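You operate a simulated robot arm through the tools that you are given. There is no shell and no other tool. Be economical: measure what you need, move in short steps, check, and stop when the job is done.

Carry out the task below with a simulated robot arm. There is one attempt and no reset: what you move stays moved.

TASK
Stand the bottle that says "quince juice" from the laundry bench top beside the water jug. It goes on the side that lies toward x +0.7, y -0.7 (a direction in the base frame), with about 3 cm between them.

It is judged by the outcome, as a careful person would: the job done as asked, and still so three seconds after it is handed in. It fails if anything else is knocked over, pushed out of place, dropped, spilled or broken.

THE ROBOT
A 7-joint arm with a two-finger parallel gripper, fixed in place. Base frame: the origin is at the foot of the arm, x ahead of it, y to its left, z up; the work surface is at about z = 0. Lengths are in m, angles in degrees, forces in N, time in s.
With the tool pointing down near the work surface it reaches from about 0.22 to 0.58 m from the base axis. Its first joint turns from -66.0 to 66.0 degrees. Payload 2.5 kg.
Tool frame: the origin (TCP) lies between the finger pads and is the grasp point; the fingertips stand 0.023 m ahead of it; z points along the fingers, y is the line along which they close. The gripper opens to 0.094 m. The fingers are 0.038 m wide and 0.01 m thick; the gripper's body (0.054 by 0.096 m) begins 0.039 m behind the TCP.
Orientation is told as [roll, pitch, yaw] about the base's x, y, z axes, in that order, counted from this pose: with the fingers straight down and closing along the base's y, the tool's x points along the base's -x, its y along +y and its z along -z.

THE INTERFACE
- The arm moves only by the tool drive_tool. Its argument "series" is one flat list of numbers, 7 for each row, row after row: the shift along the tool's x, y, z in units of 100 mm (1.0 is 100 mm), then the turn, a rotation vector about the tool's x, y, z in units of 90 degrees (1.0 is 90 degrees), then the gripper command, from -1 (shut) to 1 (fully open), values between in proportion. In form: [dx, dy, dz, rx, ry, rz, gripper, dx, dy, dz, rx, ry, rz, gripper, ...]. A call has 1 to 10 rows; each row is the pose to reach, as a shift and turn from the pose commanded when the call began, along the tool's axes at that moment. A call with a number of a shift or a turn outside -1 to 1 is refused whole. A row lasts 0.2 s, in which the tool goes at most 0.05 m and 8.6 degrees; a call with a longer step from one row to the next is refused whole, and so is a gripper value outside its range. A pose out of reach is approached as far as the arm can. The call stops where the force on the tool passes 40 N (or 10 N more than at its start, if that is more) or the arm is blocked; 0.2 s more then pass. The fingers move at their own pace (about 0.108 m/s each) and stop on an object; they squeeze with about 35 N. The grip force told is the motor's: it shows also when the fingers shut on nothing. Time passes only in rows, and 0.2 s behind the last, so rows that repeat a pose let the fingers close. It gives the time, the measured TCP pose, the force on the tool (base axes), the opening and the grip force at its end, in the units of the frame above (readings bear some noise), and new pictures: "show" is both (left out), scene, wrist or none.
- Cameras (640 x 400 px; columns grow to the right, rows downward): "scene" is fixed at [0.1265, -0.4108, 0.548]; the picture's right is [0.77, -0.64, 0.00], its down [-0.34, -0.42, -0.84] and it looks along [0.54, 0.65, -0.54] (base axes); focal length 312 px, centre (320, 200). "wrist" rides on the gripper at [-0.039, 0, -0.044] in the tool frame; the picture's right is [0.00, -1.00, 0.00], its down [0.97, 0.00, -0.24] and it looks along [0.24, 0.00, 0.97] (tool axes); focal length 218 px, centre (320, 200).
- point_at(camera, pixels): for up to 12 pixels [column, row] of the newest picture of that camera ("zoom" is the newest enlarged one), the place [x, y, z] in the base frame of the surface seen there, good to about 0.002 m. No time passes.
- close_up(camera, box): a new picture of the part [left, top, right, bottom] of that camera's present view, enlarged. No time passes.
- close_job(): hands the job in; it is judged then, once.

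Work in short steps. Measure before you move; look again where a grasp or a placing could have gone wrong, and mend it. You have 60 turns and 120 pictures in all, those below and enlarged ones among them. Open the gripper and draw the arm clear of the work before you hand the job in, unless the task says otherwise; then end with one line.

The tools are called as name(argument=value, ...) on one line, values as JSON. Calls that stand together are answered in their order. drive_tool: Moves the arm, as the interface text tells. Its arguments: {"type":"object","properties":{"series":{"type":"array"},"show":{"type":"string","enum":["both","scene","wrist","none"]}},"required":["series"]} The other tools are called the same way: point_at (camera, pixels) gives the place of the surface under pixels of a picture; close_up (camera, box) takes an enlarged picture of a part of a camera's view; close_job () hands the job in.

At the start:

```text
clock: 0.0
ee_pos: [0.4367, -0.0181, 0.3184]
tcp_rot: [0.1, 0.0, 0.1]
ft_force: [0.2, -0.2, 0.2]
opening: 0.094
finger_force: 0.0
```

scene: 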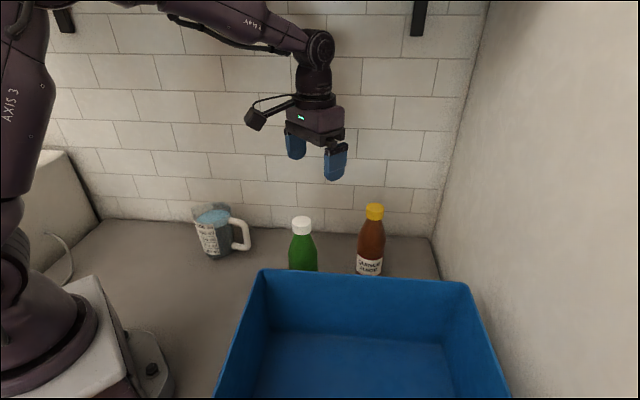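
wrist: 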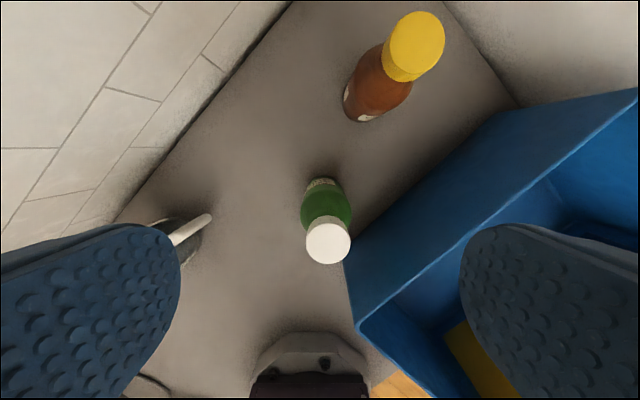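

The scene shows a jug (215,230), a green bottle (302,245) and a brown bottle with a label (370,265). I read the labels and measure first.

close_up(camera="scene", box=[180, 190, 400, 290])

close_up(camera="wrist", box=[260, 0, 480, 280])

point_at(camera="scene", pixels=[[302, 220], [302, 232], [303, 265], [374, 206], [372, 216], [370, 250], [369, 274], [210, 240], [212, 256], [240, 235], [213, 212], [265, 272]])

point_at(camera="wrist", pixels=[[328, 242], [325, 200], [320, 183], [418, 45], [380, 85], [352, 100], [190, 230], [350, 250], [365, 325], [520, 160], [640, 90], [200, 250]])

```text
2.91 times, centred on (290, 240) of scene
```

zoom: 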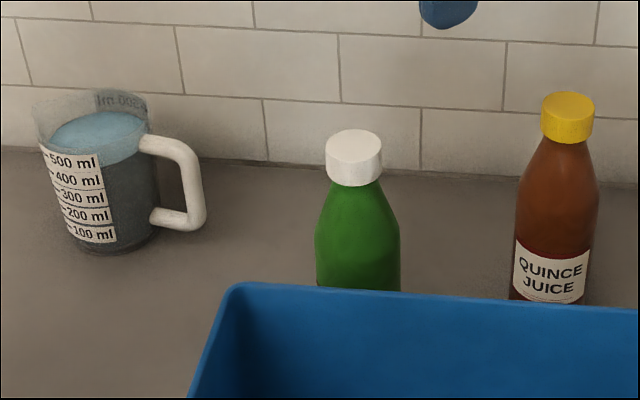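

```text
1.43 times, centred on (370, 140) of wrist
```

zoom: 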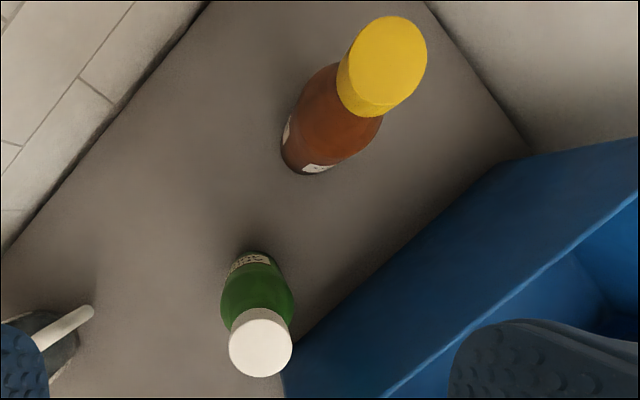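

```text
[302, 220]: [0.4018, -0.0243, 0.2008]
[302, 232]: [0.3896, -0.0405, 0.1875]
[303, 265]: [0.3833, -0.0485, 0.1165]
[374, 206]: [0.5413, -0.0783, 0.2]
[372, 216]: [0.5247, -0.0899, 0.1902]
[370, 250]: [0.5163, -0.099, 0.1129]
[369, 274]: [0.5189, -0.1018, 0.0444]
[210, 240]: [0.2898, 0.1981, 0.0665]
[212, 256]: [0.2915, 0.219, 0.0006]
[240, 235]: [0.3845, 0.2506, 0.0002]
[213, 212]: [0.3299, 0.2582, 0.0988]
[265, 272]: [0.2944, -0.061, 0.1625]
```

```text
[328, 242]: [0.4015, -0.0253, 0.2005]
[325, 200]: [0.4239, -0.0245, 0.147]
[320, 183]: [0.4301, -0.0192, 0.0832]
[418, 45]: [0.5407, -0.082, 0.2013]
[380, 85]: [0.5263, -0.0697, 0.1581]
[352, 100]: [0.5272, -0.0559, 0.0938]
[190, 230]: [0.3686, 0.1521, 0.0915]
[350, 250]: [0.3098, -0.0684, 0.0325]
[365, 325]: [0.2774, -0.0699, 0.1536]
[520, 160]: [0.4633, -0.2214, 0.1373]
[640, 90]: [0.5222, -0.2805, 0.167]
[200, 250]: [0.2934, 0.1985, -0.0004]
```

The brown bottle with the yellow cap says "QUINCE JUICE". The jug handle seems to lie on the target side, so I measure jug, handle and bottle edges in enlarged views.

close_up(camera="scene", box=[180, 195, 270, 265])

point_at(camera="zoom", pixels=[[120, 80], [200, 80], [330, 140], [480, 170], [500, 260], [480, 380], [400, 390], [190, 440], [280, 430], [150, 260], [250, 250], [460, 130]])

point_at(camera="scene", pixels=[[367, 206], [382, 206], [374, 204], [374, 209], [360, 250], [382, 250], [371, 240], [359, 268], [381, 268], [367, 225], [376, 225], [371, 225]])

```text
5.71 times, centred on (225, 230) of scene
```

zoom: 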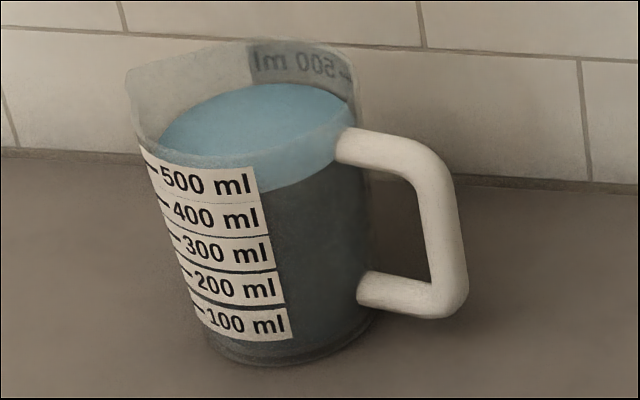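

```text
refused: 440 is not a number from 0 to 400
```

```text
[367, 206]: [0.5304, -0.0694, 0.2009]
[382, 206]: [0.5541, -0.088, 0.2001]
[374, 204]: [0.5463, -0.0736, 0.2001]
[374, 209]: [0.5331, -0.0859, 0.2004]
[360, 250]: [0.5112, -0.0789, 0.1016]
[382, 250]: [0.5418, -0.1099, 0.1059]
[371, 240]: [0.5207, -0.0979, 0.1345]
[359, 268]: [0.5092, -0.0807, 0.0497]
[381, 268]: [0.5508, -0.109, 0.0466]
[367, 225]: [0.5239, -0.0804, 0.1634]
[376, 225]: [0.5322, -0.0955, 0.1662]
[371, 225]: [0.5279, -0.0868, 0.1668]
```

point_at(camera="zoom", pixels=[[350, 145], [400, 155], [440, 190], [450, 240], [455, 300], [430, 300], [370, 290], [230, 355], [300, 358], [160, 180], [250, 190], [210, 250]])

point_at(camera="zoom", pixels=[[450, 180], [460, 240], [465, 280], [445, 315], [280, 220], [280, 270], [340, 220], [300, 320], [350, 330], [280, 120], [290, 50], [265, 362]])

```text
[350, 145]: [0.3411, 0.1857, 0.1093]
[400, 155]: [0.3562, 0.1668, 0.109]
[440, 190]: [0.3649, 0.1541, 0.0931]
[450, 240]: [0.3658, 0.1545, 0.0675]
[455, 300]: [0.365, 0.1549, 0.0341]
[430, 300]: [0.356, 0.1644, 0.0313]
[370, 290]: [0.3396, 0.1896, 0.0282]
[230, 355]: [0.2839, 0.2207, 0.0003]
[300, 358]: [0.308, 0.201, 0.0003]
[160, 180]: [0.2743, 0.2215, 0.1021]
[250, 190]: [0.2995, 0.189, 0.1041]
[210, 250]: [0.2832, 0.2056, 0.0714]
```

```text
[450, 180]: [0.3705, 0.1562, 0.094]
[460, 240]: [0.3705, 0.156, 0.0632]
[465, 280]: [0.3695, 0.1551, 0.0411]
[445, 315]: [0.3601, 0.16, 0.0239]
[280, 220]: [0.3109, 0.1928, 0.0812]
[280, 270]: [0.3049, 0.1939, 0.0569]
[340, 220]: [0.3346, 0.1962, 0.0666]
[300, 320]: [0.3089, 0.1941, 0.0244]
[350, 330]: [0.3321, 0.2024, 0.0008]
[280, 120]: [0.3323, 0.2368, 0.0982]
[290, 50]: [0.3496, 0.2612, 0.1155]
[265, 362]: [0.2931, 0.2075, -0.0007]
```

Jug centre ≈(0.315,0.231), handle tip on the target side ≈(0.366,0.158); bottle centre ≈(0.54,-0.08), r≈0.029, cap top z=0.20. I check wall and bin clearances and cap bottom.

point_at(camera="wrist", pixels=[[270, 30], [180, 145], [460, 30], [500, 90], [540, 30], [100, 60], [400, 12], [440, 40], [385, 55], [420, 75], [310, 225], [350, 245]])

point_at(camera="scene", pixels=[[420, 180], [350, 190], [270, 200], [470, 150], [550, 150], [440, 275], [465, 284], [430, 220], [374, 219], [374, 222], [340, 280], [250, 160]])

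```text
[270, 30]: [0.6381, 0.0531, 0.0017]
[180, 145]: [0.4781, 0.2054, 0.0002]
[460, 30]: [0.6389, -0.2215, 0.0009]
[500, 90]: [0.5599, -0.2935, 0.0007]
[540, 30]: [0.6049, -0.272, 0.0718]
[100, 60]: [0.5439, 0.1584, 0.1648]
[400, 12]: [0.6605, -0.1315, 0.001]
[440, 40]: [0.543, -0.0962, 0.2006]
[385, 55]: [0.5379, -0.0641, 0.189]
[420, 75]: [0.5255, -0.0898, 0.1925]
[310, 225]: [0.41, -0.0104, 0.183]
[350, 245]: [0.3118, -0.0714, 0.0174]
```

```text
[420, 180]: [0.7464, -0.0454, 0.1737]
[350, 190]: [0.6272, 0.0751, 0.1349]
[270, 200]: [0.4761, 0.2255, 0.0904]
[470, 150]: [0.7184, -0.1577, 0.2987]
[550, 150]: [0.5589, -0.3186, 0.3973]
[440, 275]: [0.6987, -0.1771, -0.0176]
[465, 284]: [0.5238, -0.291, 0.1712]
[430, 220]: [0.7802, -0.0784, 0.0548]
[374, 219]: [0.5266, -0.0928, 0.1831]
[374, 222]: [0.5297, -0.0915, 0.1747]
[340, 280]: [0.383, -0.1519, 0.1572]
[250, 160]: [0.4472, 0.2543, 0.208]
```

Walls and bin are clear of the path. I move above the bottle, gripper open, staying high.

drive_tool(series=[-0.35, -0.2, 0, 0, 0, 0, 1, -0.7, -0.42, 0, 0, 0, 0, 1, -1.0, -0.62, 0, 0, 0, 0, 1, -1.0, -0.62, 0.3, 0, 0, 0, 1, -1.0, -0.62, 0.5, 0, 0, 0, 1, -1.0, -0.62, 0.5, 0, 0, 0, 1])

```text
clock: 1.4
ee_pos: [0.5387, -0.0811, 0.269]
tcp_rot: [0.1, 0.0, 0.0]
ft_force: [0.3, 0.2, 0.2]
opening: 0.094
finger_force: 0.1
```

scene: 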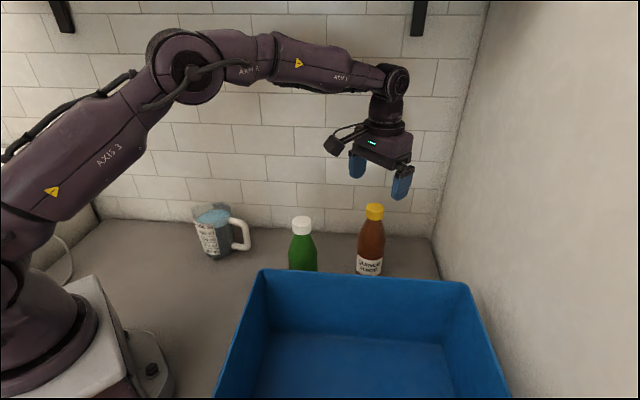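
wrist: 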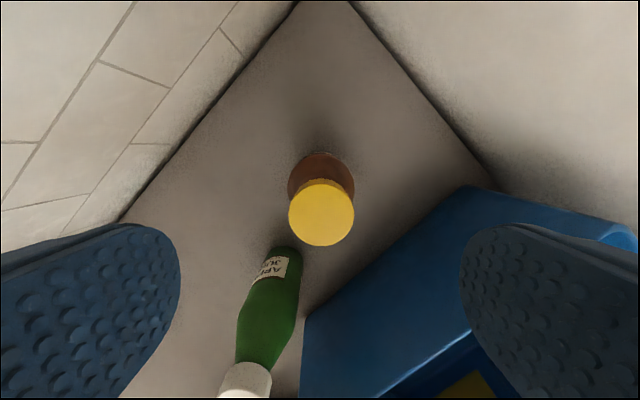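

The cap is centred at (321,212) between the fingers; I measure its rim to fix the centre.

point_at(camera="wrist", pixels=[[292, 213], [350, 213], [321, 184], [321, 242], [321, 212], [321, 165]])

```text
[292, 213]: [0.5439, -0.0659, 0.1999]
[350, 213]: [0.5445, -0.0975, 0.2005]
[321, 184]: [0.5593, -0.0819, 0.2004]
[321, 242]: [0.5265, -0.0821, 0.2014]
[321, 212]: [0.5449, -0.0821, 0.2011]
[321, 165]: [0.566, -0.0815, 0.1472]
```

Cap centre ≈(0.543,-0.082). I descend to TCP z≈0.187 and then close.

drive_tool(series=[-0.04, -0.01, 0.3, 0, 0, 0, 1, -0.04, -0.01, 0.6, 0, 0, 0, 1, -0.04, -0.01, 0.83, 0, 0, 0, 1, -0.04, -0.01, 0.83, 0, 0, 0, 1, -0.04, -0.01, 0.83, 0, 0, 0, -1, -0.04, -0.01, 0.83, 0, 0, 0, -1, -0.04, -0.01, 0.83, 0, 0, 0, -1])

```text
clock: 3.0
ee_pos: [0.5403, -0.0797, 0.1842]
tcp_rot: [0.2, 0.0, 0.1]
ft_force: [1.5, 0.8, 0.9]
opening: 0.0366
finger_force: 35.2
```

scene: 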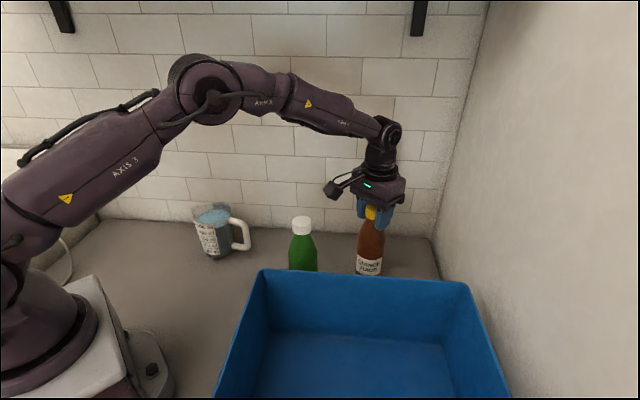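
wrist: 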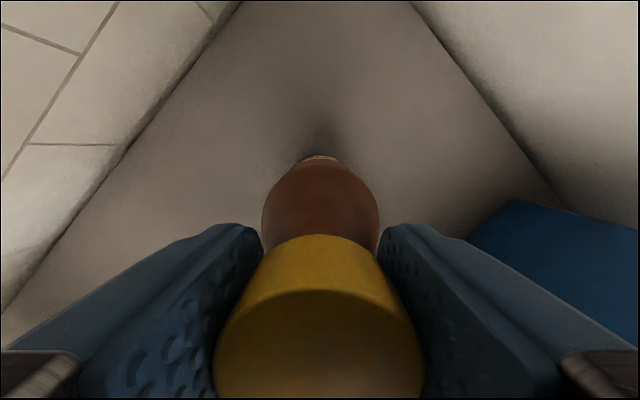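

The grip holds at 36.6 mm, 35 N. I lift straight up about 5 cm gently and check.

drive_tool(series=[0, 0, -0.1, 0, 0, 0, -1, 0, 0, -0.25, 0, 0, 0, -1, 0, 0, -0.4, 0, 0, 0, -1, 0, 0, -0.5, 0, 0, 0, -1, 0, 0, -0.5, 0, 0, 0, -1])

```text
clock: 4.2
ee_pos: [0.5416, -0.08, 0.2359]
tcp_rot: [0.1, -0.1, 0.1]
ft_force: [0.7, -0.2, -3.0]
opening: 0.0365
finger_force: 35.0
```

scene: 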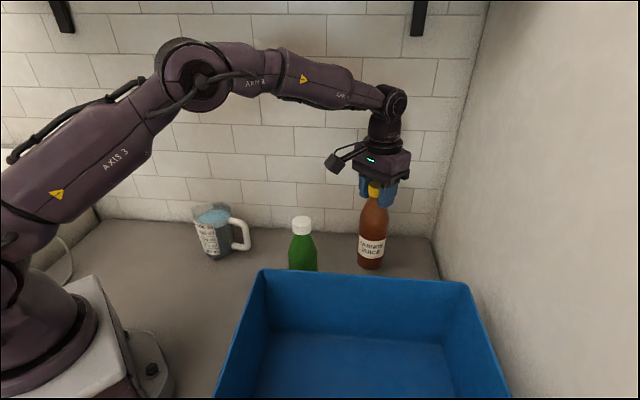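
wrist: 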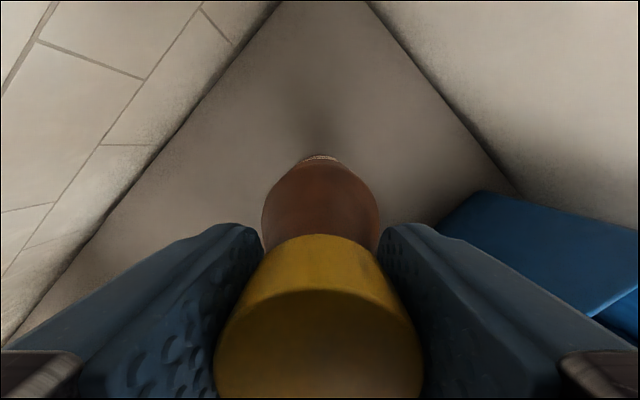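

The bottle hangs upright. I carry it first along +y, well clear of the green bottle (≥0.1 m in x).

drive_tool(series=[0, 0.15, 0, 0, 0, 0, -1, 0, 0.35, 0, 0, 0, 0, -1, 0, 0.55, 0, 0, 0, 0, -1, 0, 0.75, 0, 0, 0, 0, -1, 0, 0.9, 0, 0, 0, 0, -1, 0, 1.0, 0, 0, 0, 0, -1, 0, 1.0, 0, 0, 0, 0, -1])

drive_tool(series=[0.05, 0.15, 0, 0, 0, 0, -1, 0.2, 0.3, 0, 0, 0, 0, -1, 0.35, 0.5, 0, 0, 0, 0, -1, 0.5, 0.7, 0, 0, 0, 0, -1, 0.65, 0.85, 0, 0, 0, 0, -1, 0.75, 0.98, 0, 0, 0, 0, -1, 0.8, 1.0, 0, 0, 0, 0, -1, 0.8, 1.0, 0, 0, 0, 0, -1])

```text
clock: 5.8
ee_pos: [0.5417, 0.0185, 0.2351]
tcp_rot: [0.0, 0.0, -0.1]
ft_force: [0.2, 0.6, -2.8]
opening: 0.0367
finger_force: 35.1
```

scene: 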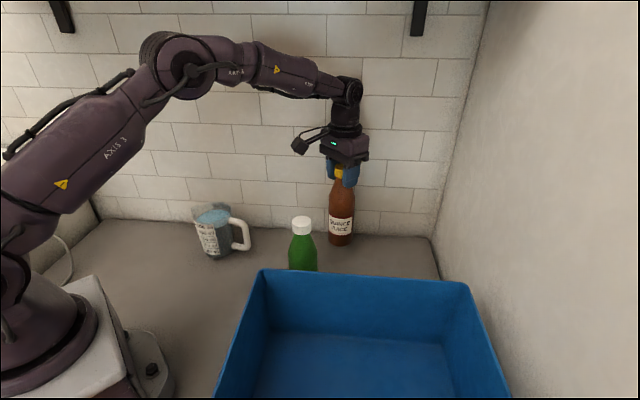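
wrist: 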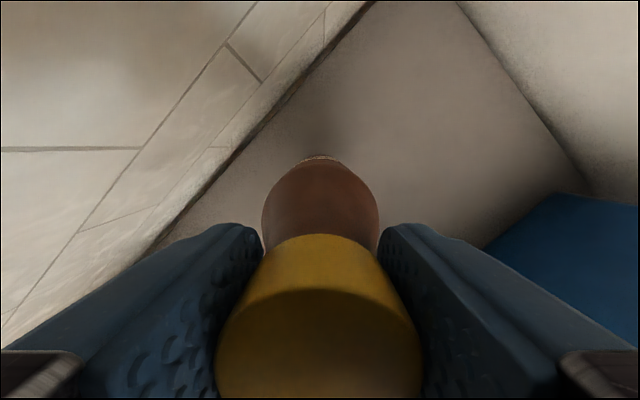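

```text
clock: 7.6
ee_pos: [0.4611, 0.1185, 0.2341]
tcp_rot: [0.1, 0.0, 0.0]
ft_force: [-0.2, 0.1, -3.3]
opening: 0.0364
finger_force: 34.9
```

scene: 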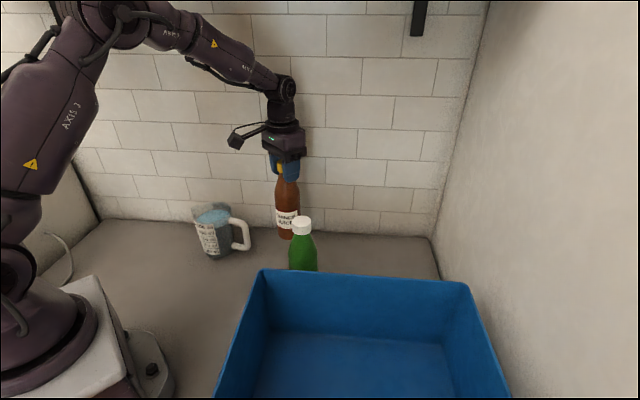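
wrist: 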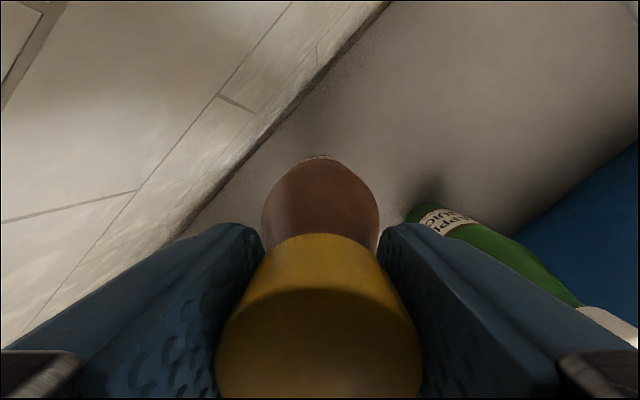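

Now near the target; I shift −x 4 cm and +y 0.6 cm, lower most of the way, and measure the gap before setting down.

drive_tool(series=[0.15, 0.02, 0, 0, 0, 0, -1, 0.3, 0.05, 0, 0, 0, 0, -1, 0.4, 0.06, 0, 0, 0, 0, -1, 0.4, 0.06, 0.15, 0, 0, 0, -1, 0.4, 0.06, 0.3, 0, 0, 0, -1, 0.4, 0.06, 0.42, 0, 0, 0, -1, 0.4, 0.06, 0.42, 0, 0, 0, -1], show="scene")

close_up(camera="scene", box=[190, 150, 330, 270])

```text
clock: 9.2
ee_pos: [0.4202, 0.1228, 0.1905]
tcp_rot: [0.0, 0.1, -0.1]
ft_force: [-0.3, 0.2, -2.7]
opening: 0.0361
finger_force: 35.7
```

scene: 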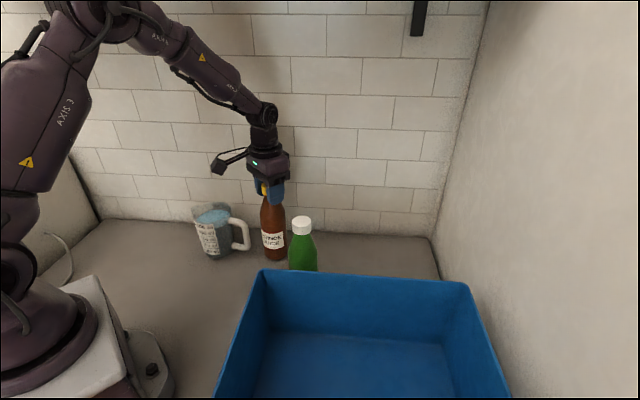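

```text
3.33 times, centred on (260, 210) of scene
```

zoom: 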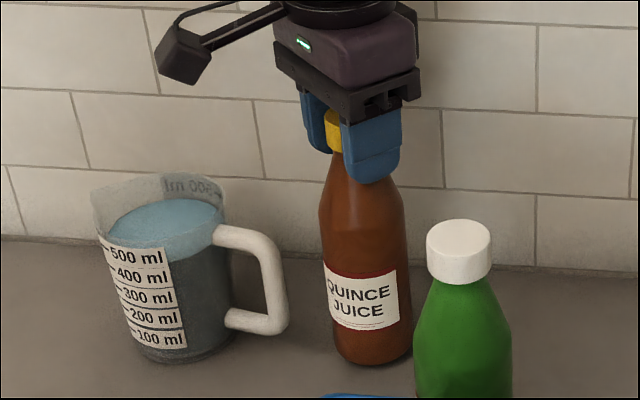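

point_at(camera="zoom", pixels=[[328, 250], [365, 250], [402, 250], [332, 320], [370, 340], [408, 340], [335, 345], [280, 260], [284, 300], [286, 325], [370, 363], [265, 250]])

```text
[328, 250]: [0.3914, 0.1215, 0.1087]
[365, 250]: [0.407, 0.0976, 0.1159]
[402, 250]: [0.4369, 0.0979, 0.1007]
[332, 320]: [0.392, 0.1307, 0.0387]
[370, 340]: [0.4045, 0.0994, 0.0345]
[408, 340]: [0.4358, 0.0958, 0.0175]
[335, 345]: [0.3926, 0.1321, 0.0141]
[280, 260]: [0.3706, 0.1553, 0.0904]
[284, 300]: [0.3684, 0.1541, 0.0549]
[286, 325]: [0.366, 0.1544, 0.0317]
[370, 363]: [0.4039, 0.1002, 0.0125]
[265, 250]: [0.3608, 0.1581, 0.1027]
```

Bottle centre ≈(0.421,0.123): the gap to the handle is ≈2.9 cm, with direction almost exactly (0.7,−0.7). I lower the last ~6 mm and read the force.

drive_tool(series=[0, 0, 0.02, 0, 0, 0, -1, 0, 0, 0.04, 0, 0, 0, -1, 0, 0, 0.055, 0, 0, 0, -1, 0, 0, 0.055, 0, 0, 0, -1], show="none")

```text
clock: 10.2
ee_pos: [0.4219, 0.1251, 0.1868]
tcp_rot: [0.1, 0.1, 0.0]
ft_force: [-0.4, 0.4, -2.5]
opening: 0.036
finger_force: 35.3
```

Not in contact yet (Fz −2.5, weight still hanging); I lower in 1 mm steps.

drive_tool(series=[0, 0, 0.01, 0, 0, 0, -1, 0, 0, 0.02, 0, 0, 0, -1, 0, 0, 0.02, 0, 0, 0, -1], show="none")

```text
clock: 11.0
ee_pos: [0.4222, 0.1252, 0.1857]
tcp_rot: [0.0, 0.0, -0.1]
ft_force: [0.3, -0.4, -3.1]
opening: 0.0361
finger_force: 34.9
```

drive_tool(series=[0, 0, 0.01, 0, 0, 0, -1, 0, 0, 0.015, 0, 0, 0, -1, 0, 0, 0.015, 0, 0, 0, -1], show="none")

```text
clock: 11.8
ee_pos: [0.422, 0.1263, 0.1846]
tcp_rot: [0.2, -0.1, 0.0]
ft_force: [-7.1, -1.0, 17.1]
opening: 0.0363
finger_force: 35.4
```

Contact made (Fz +17). I ease up 0.5 mm, then open slowly.

drive_tool(series=[0, 0, -0.005, 0, 0, 0, -1, 0, 0, -0.005, 0, 0, 0, -0.1, 0, 0, -0.005, 0, 0, 0, 0.1, 0, 0, -0.005, 0, 0, 0, 0.3, 0, 0, -0.005, 0, 0, 0, 0.6])

```text
clock: 13.0
ee_pos: [0.422, 0.1252, 0.186]
tcp_rot: [0.1, 0.0, 0.0]
ft_force: [-0.7, 0.3, -0.3]
opening: 0.0754
finger_force: 0.1
```

scene: 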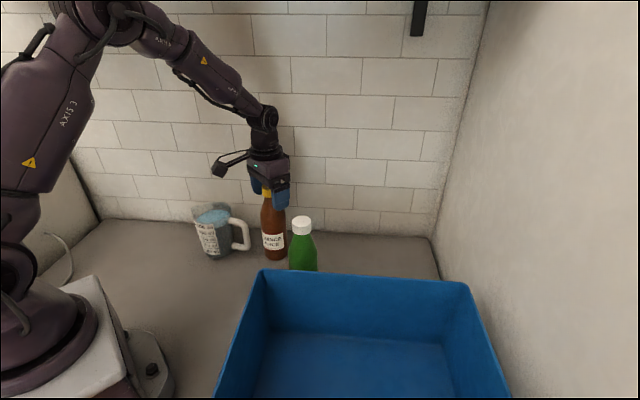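
wrist: 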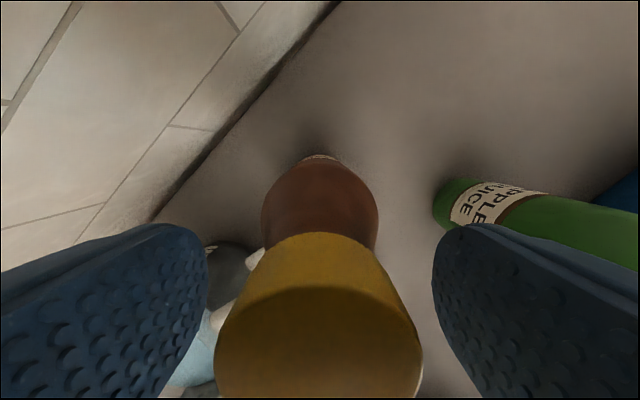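

The bottle stands free. I rise straight up about 10 cm.

drive_tool(series=[0, 0, -0.15, 0, 0, 0, 0.6, 0, 0, -0.4, 0, 0, 0, 0.8, 0, 0, -0.7, 0, 0, 0, 1, 0, 0, -1.0, 0, 0, 0, 1, 0, 0, -1.0, 0, 0, 0, 1])

close_up(camera="scene", box=[190, 150, 330, 270])

point_at(camera="zoom", pixels=[[328, 250], [365, 250], [402, 250], [332, 320], [370, 340], [408, 340], [335, 345], [280, 260], [284, 300], [345, 147], [265, 250]])

```text
clock: 14.2
ee_pos: [0.4239, 0.1258, 0.2848]
tcp_rot: [0.1, 0.1, 0.0]
ft_force: [-0.2, -0.4, -0.1]
opening: 0.094
finger_force: 0.1
```

scene: 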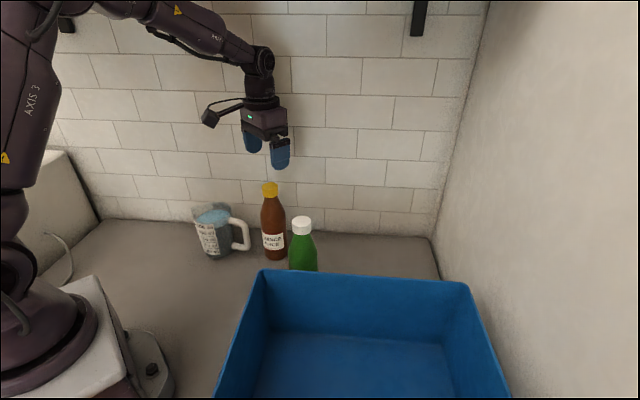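
wrist: 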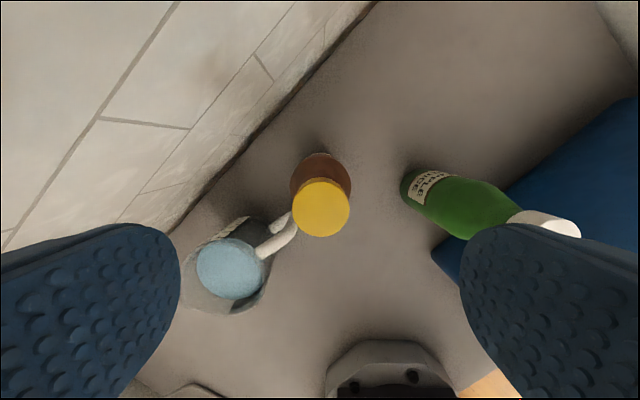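

```text
3.33 times, centred on (260, 210) of scene
```

zoom: 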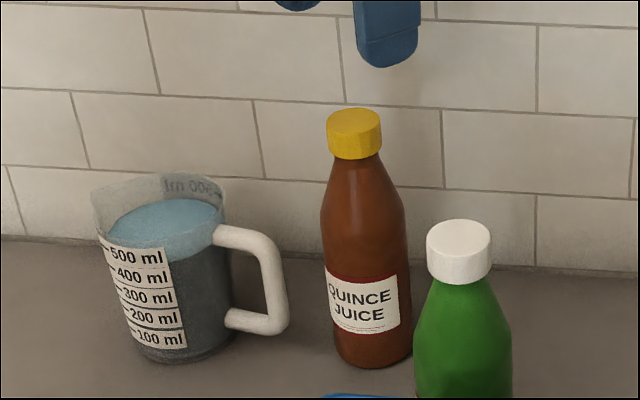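

```text
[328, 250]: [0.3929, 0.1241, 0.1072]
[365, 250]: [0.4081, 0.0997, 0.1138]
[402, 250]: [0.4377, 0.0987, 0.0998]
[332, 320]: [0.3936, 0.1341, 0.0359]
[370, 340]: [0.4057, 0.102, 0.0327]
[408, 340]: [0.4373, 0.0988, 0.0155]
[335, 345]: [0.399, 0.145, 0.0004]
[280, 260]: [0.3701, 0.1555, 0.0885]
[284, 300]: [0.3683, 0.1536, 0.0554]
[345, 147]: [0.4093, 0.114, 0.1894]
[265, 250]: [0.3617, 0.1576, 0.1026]
```

Bottle stands upright, nothing else moved. From the wrist view I double-check the handle's outer end and jug centre.

close_up(camera="wrist", box=[180, 140, 360, 330])

point_at(camera="wrist", pixels=[[199, 268], [265, 268], [230, 238], [230, 299], [292, 228], [283, 235], [295, 237], [278, 243], [263, 255], [291, 215], [293, 190], [350, 190]])

```text
2.11 times, centred on (270, 235) of wrist
```

zoom: 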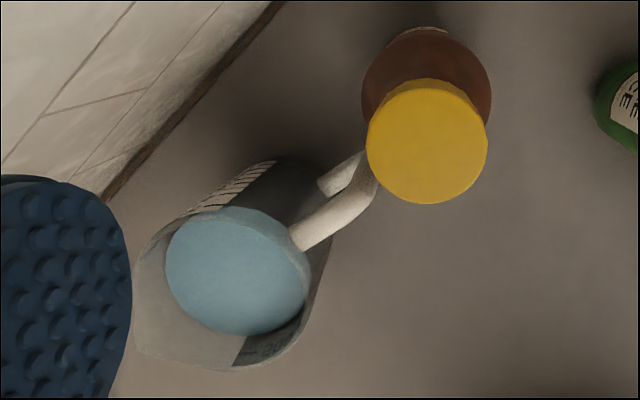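

```text
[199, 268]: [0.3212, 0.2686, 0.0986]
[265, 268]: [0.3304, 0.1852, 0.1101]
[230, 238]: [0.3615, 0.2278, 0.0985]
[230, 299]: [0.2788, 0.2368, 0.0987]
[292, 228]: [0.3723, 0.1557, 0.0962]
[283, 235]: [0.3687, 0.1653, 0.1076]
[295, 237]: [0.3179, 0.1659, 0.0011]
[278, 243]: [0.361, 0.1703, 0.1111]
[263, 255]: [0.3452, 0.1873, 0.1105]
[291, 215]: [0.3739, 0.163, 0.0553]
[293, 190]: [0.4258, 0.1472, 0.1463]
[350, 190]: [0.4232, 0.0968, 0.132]
```

Direction and gap (~2.9 cm to the handle) are right. I draw the arm a bit higher and away, then hand in.

drive_tool(series=[0, 0, -0.3, 0, 0, 0, 1, 0, -0.3, -0.5, 0, 0, 0, 1, 0, -0.7, -0.5, 0, 0, 0, 1, 0, -1.0, -0.5, 0, 0, 0, 1, 0, -1.0, -0.5, 0, 0, 0, 1], show="scene")

```text
clock: 15.4
ee_pos: [0.4208, 0.0235, 0.3347]
tcp_rot: [0.0, 0.0, 0.0]
ft_force: [-0.5, -0.3, -0.3]
opening: 0.0939
finger_force: 0.1
```

scene: 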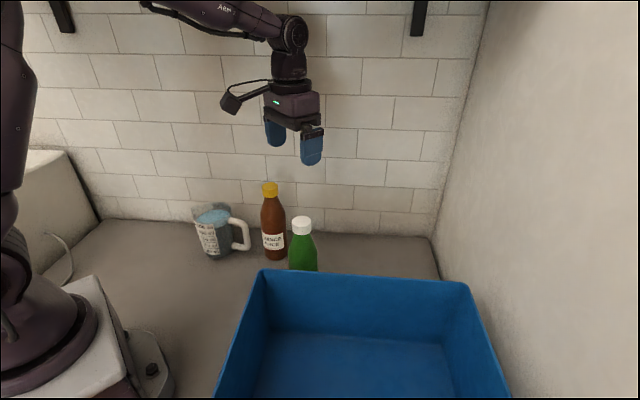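

The bottle stands upright, everything else is unmoved and the arm is clear, so I hand it in.

close_job()

```text
The job is handed in.
```

The quince juice bottle stands upright beside the water jug, on its (+0.7, −0.7) side. The gap is about 3 cm, measured from the jug's handle because the handle points that way, and nothing else was moved.
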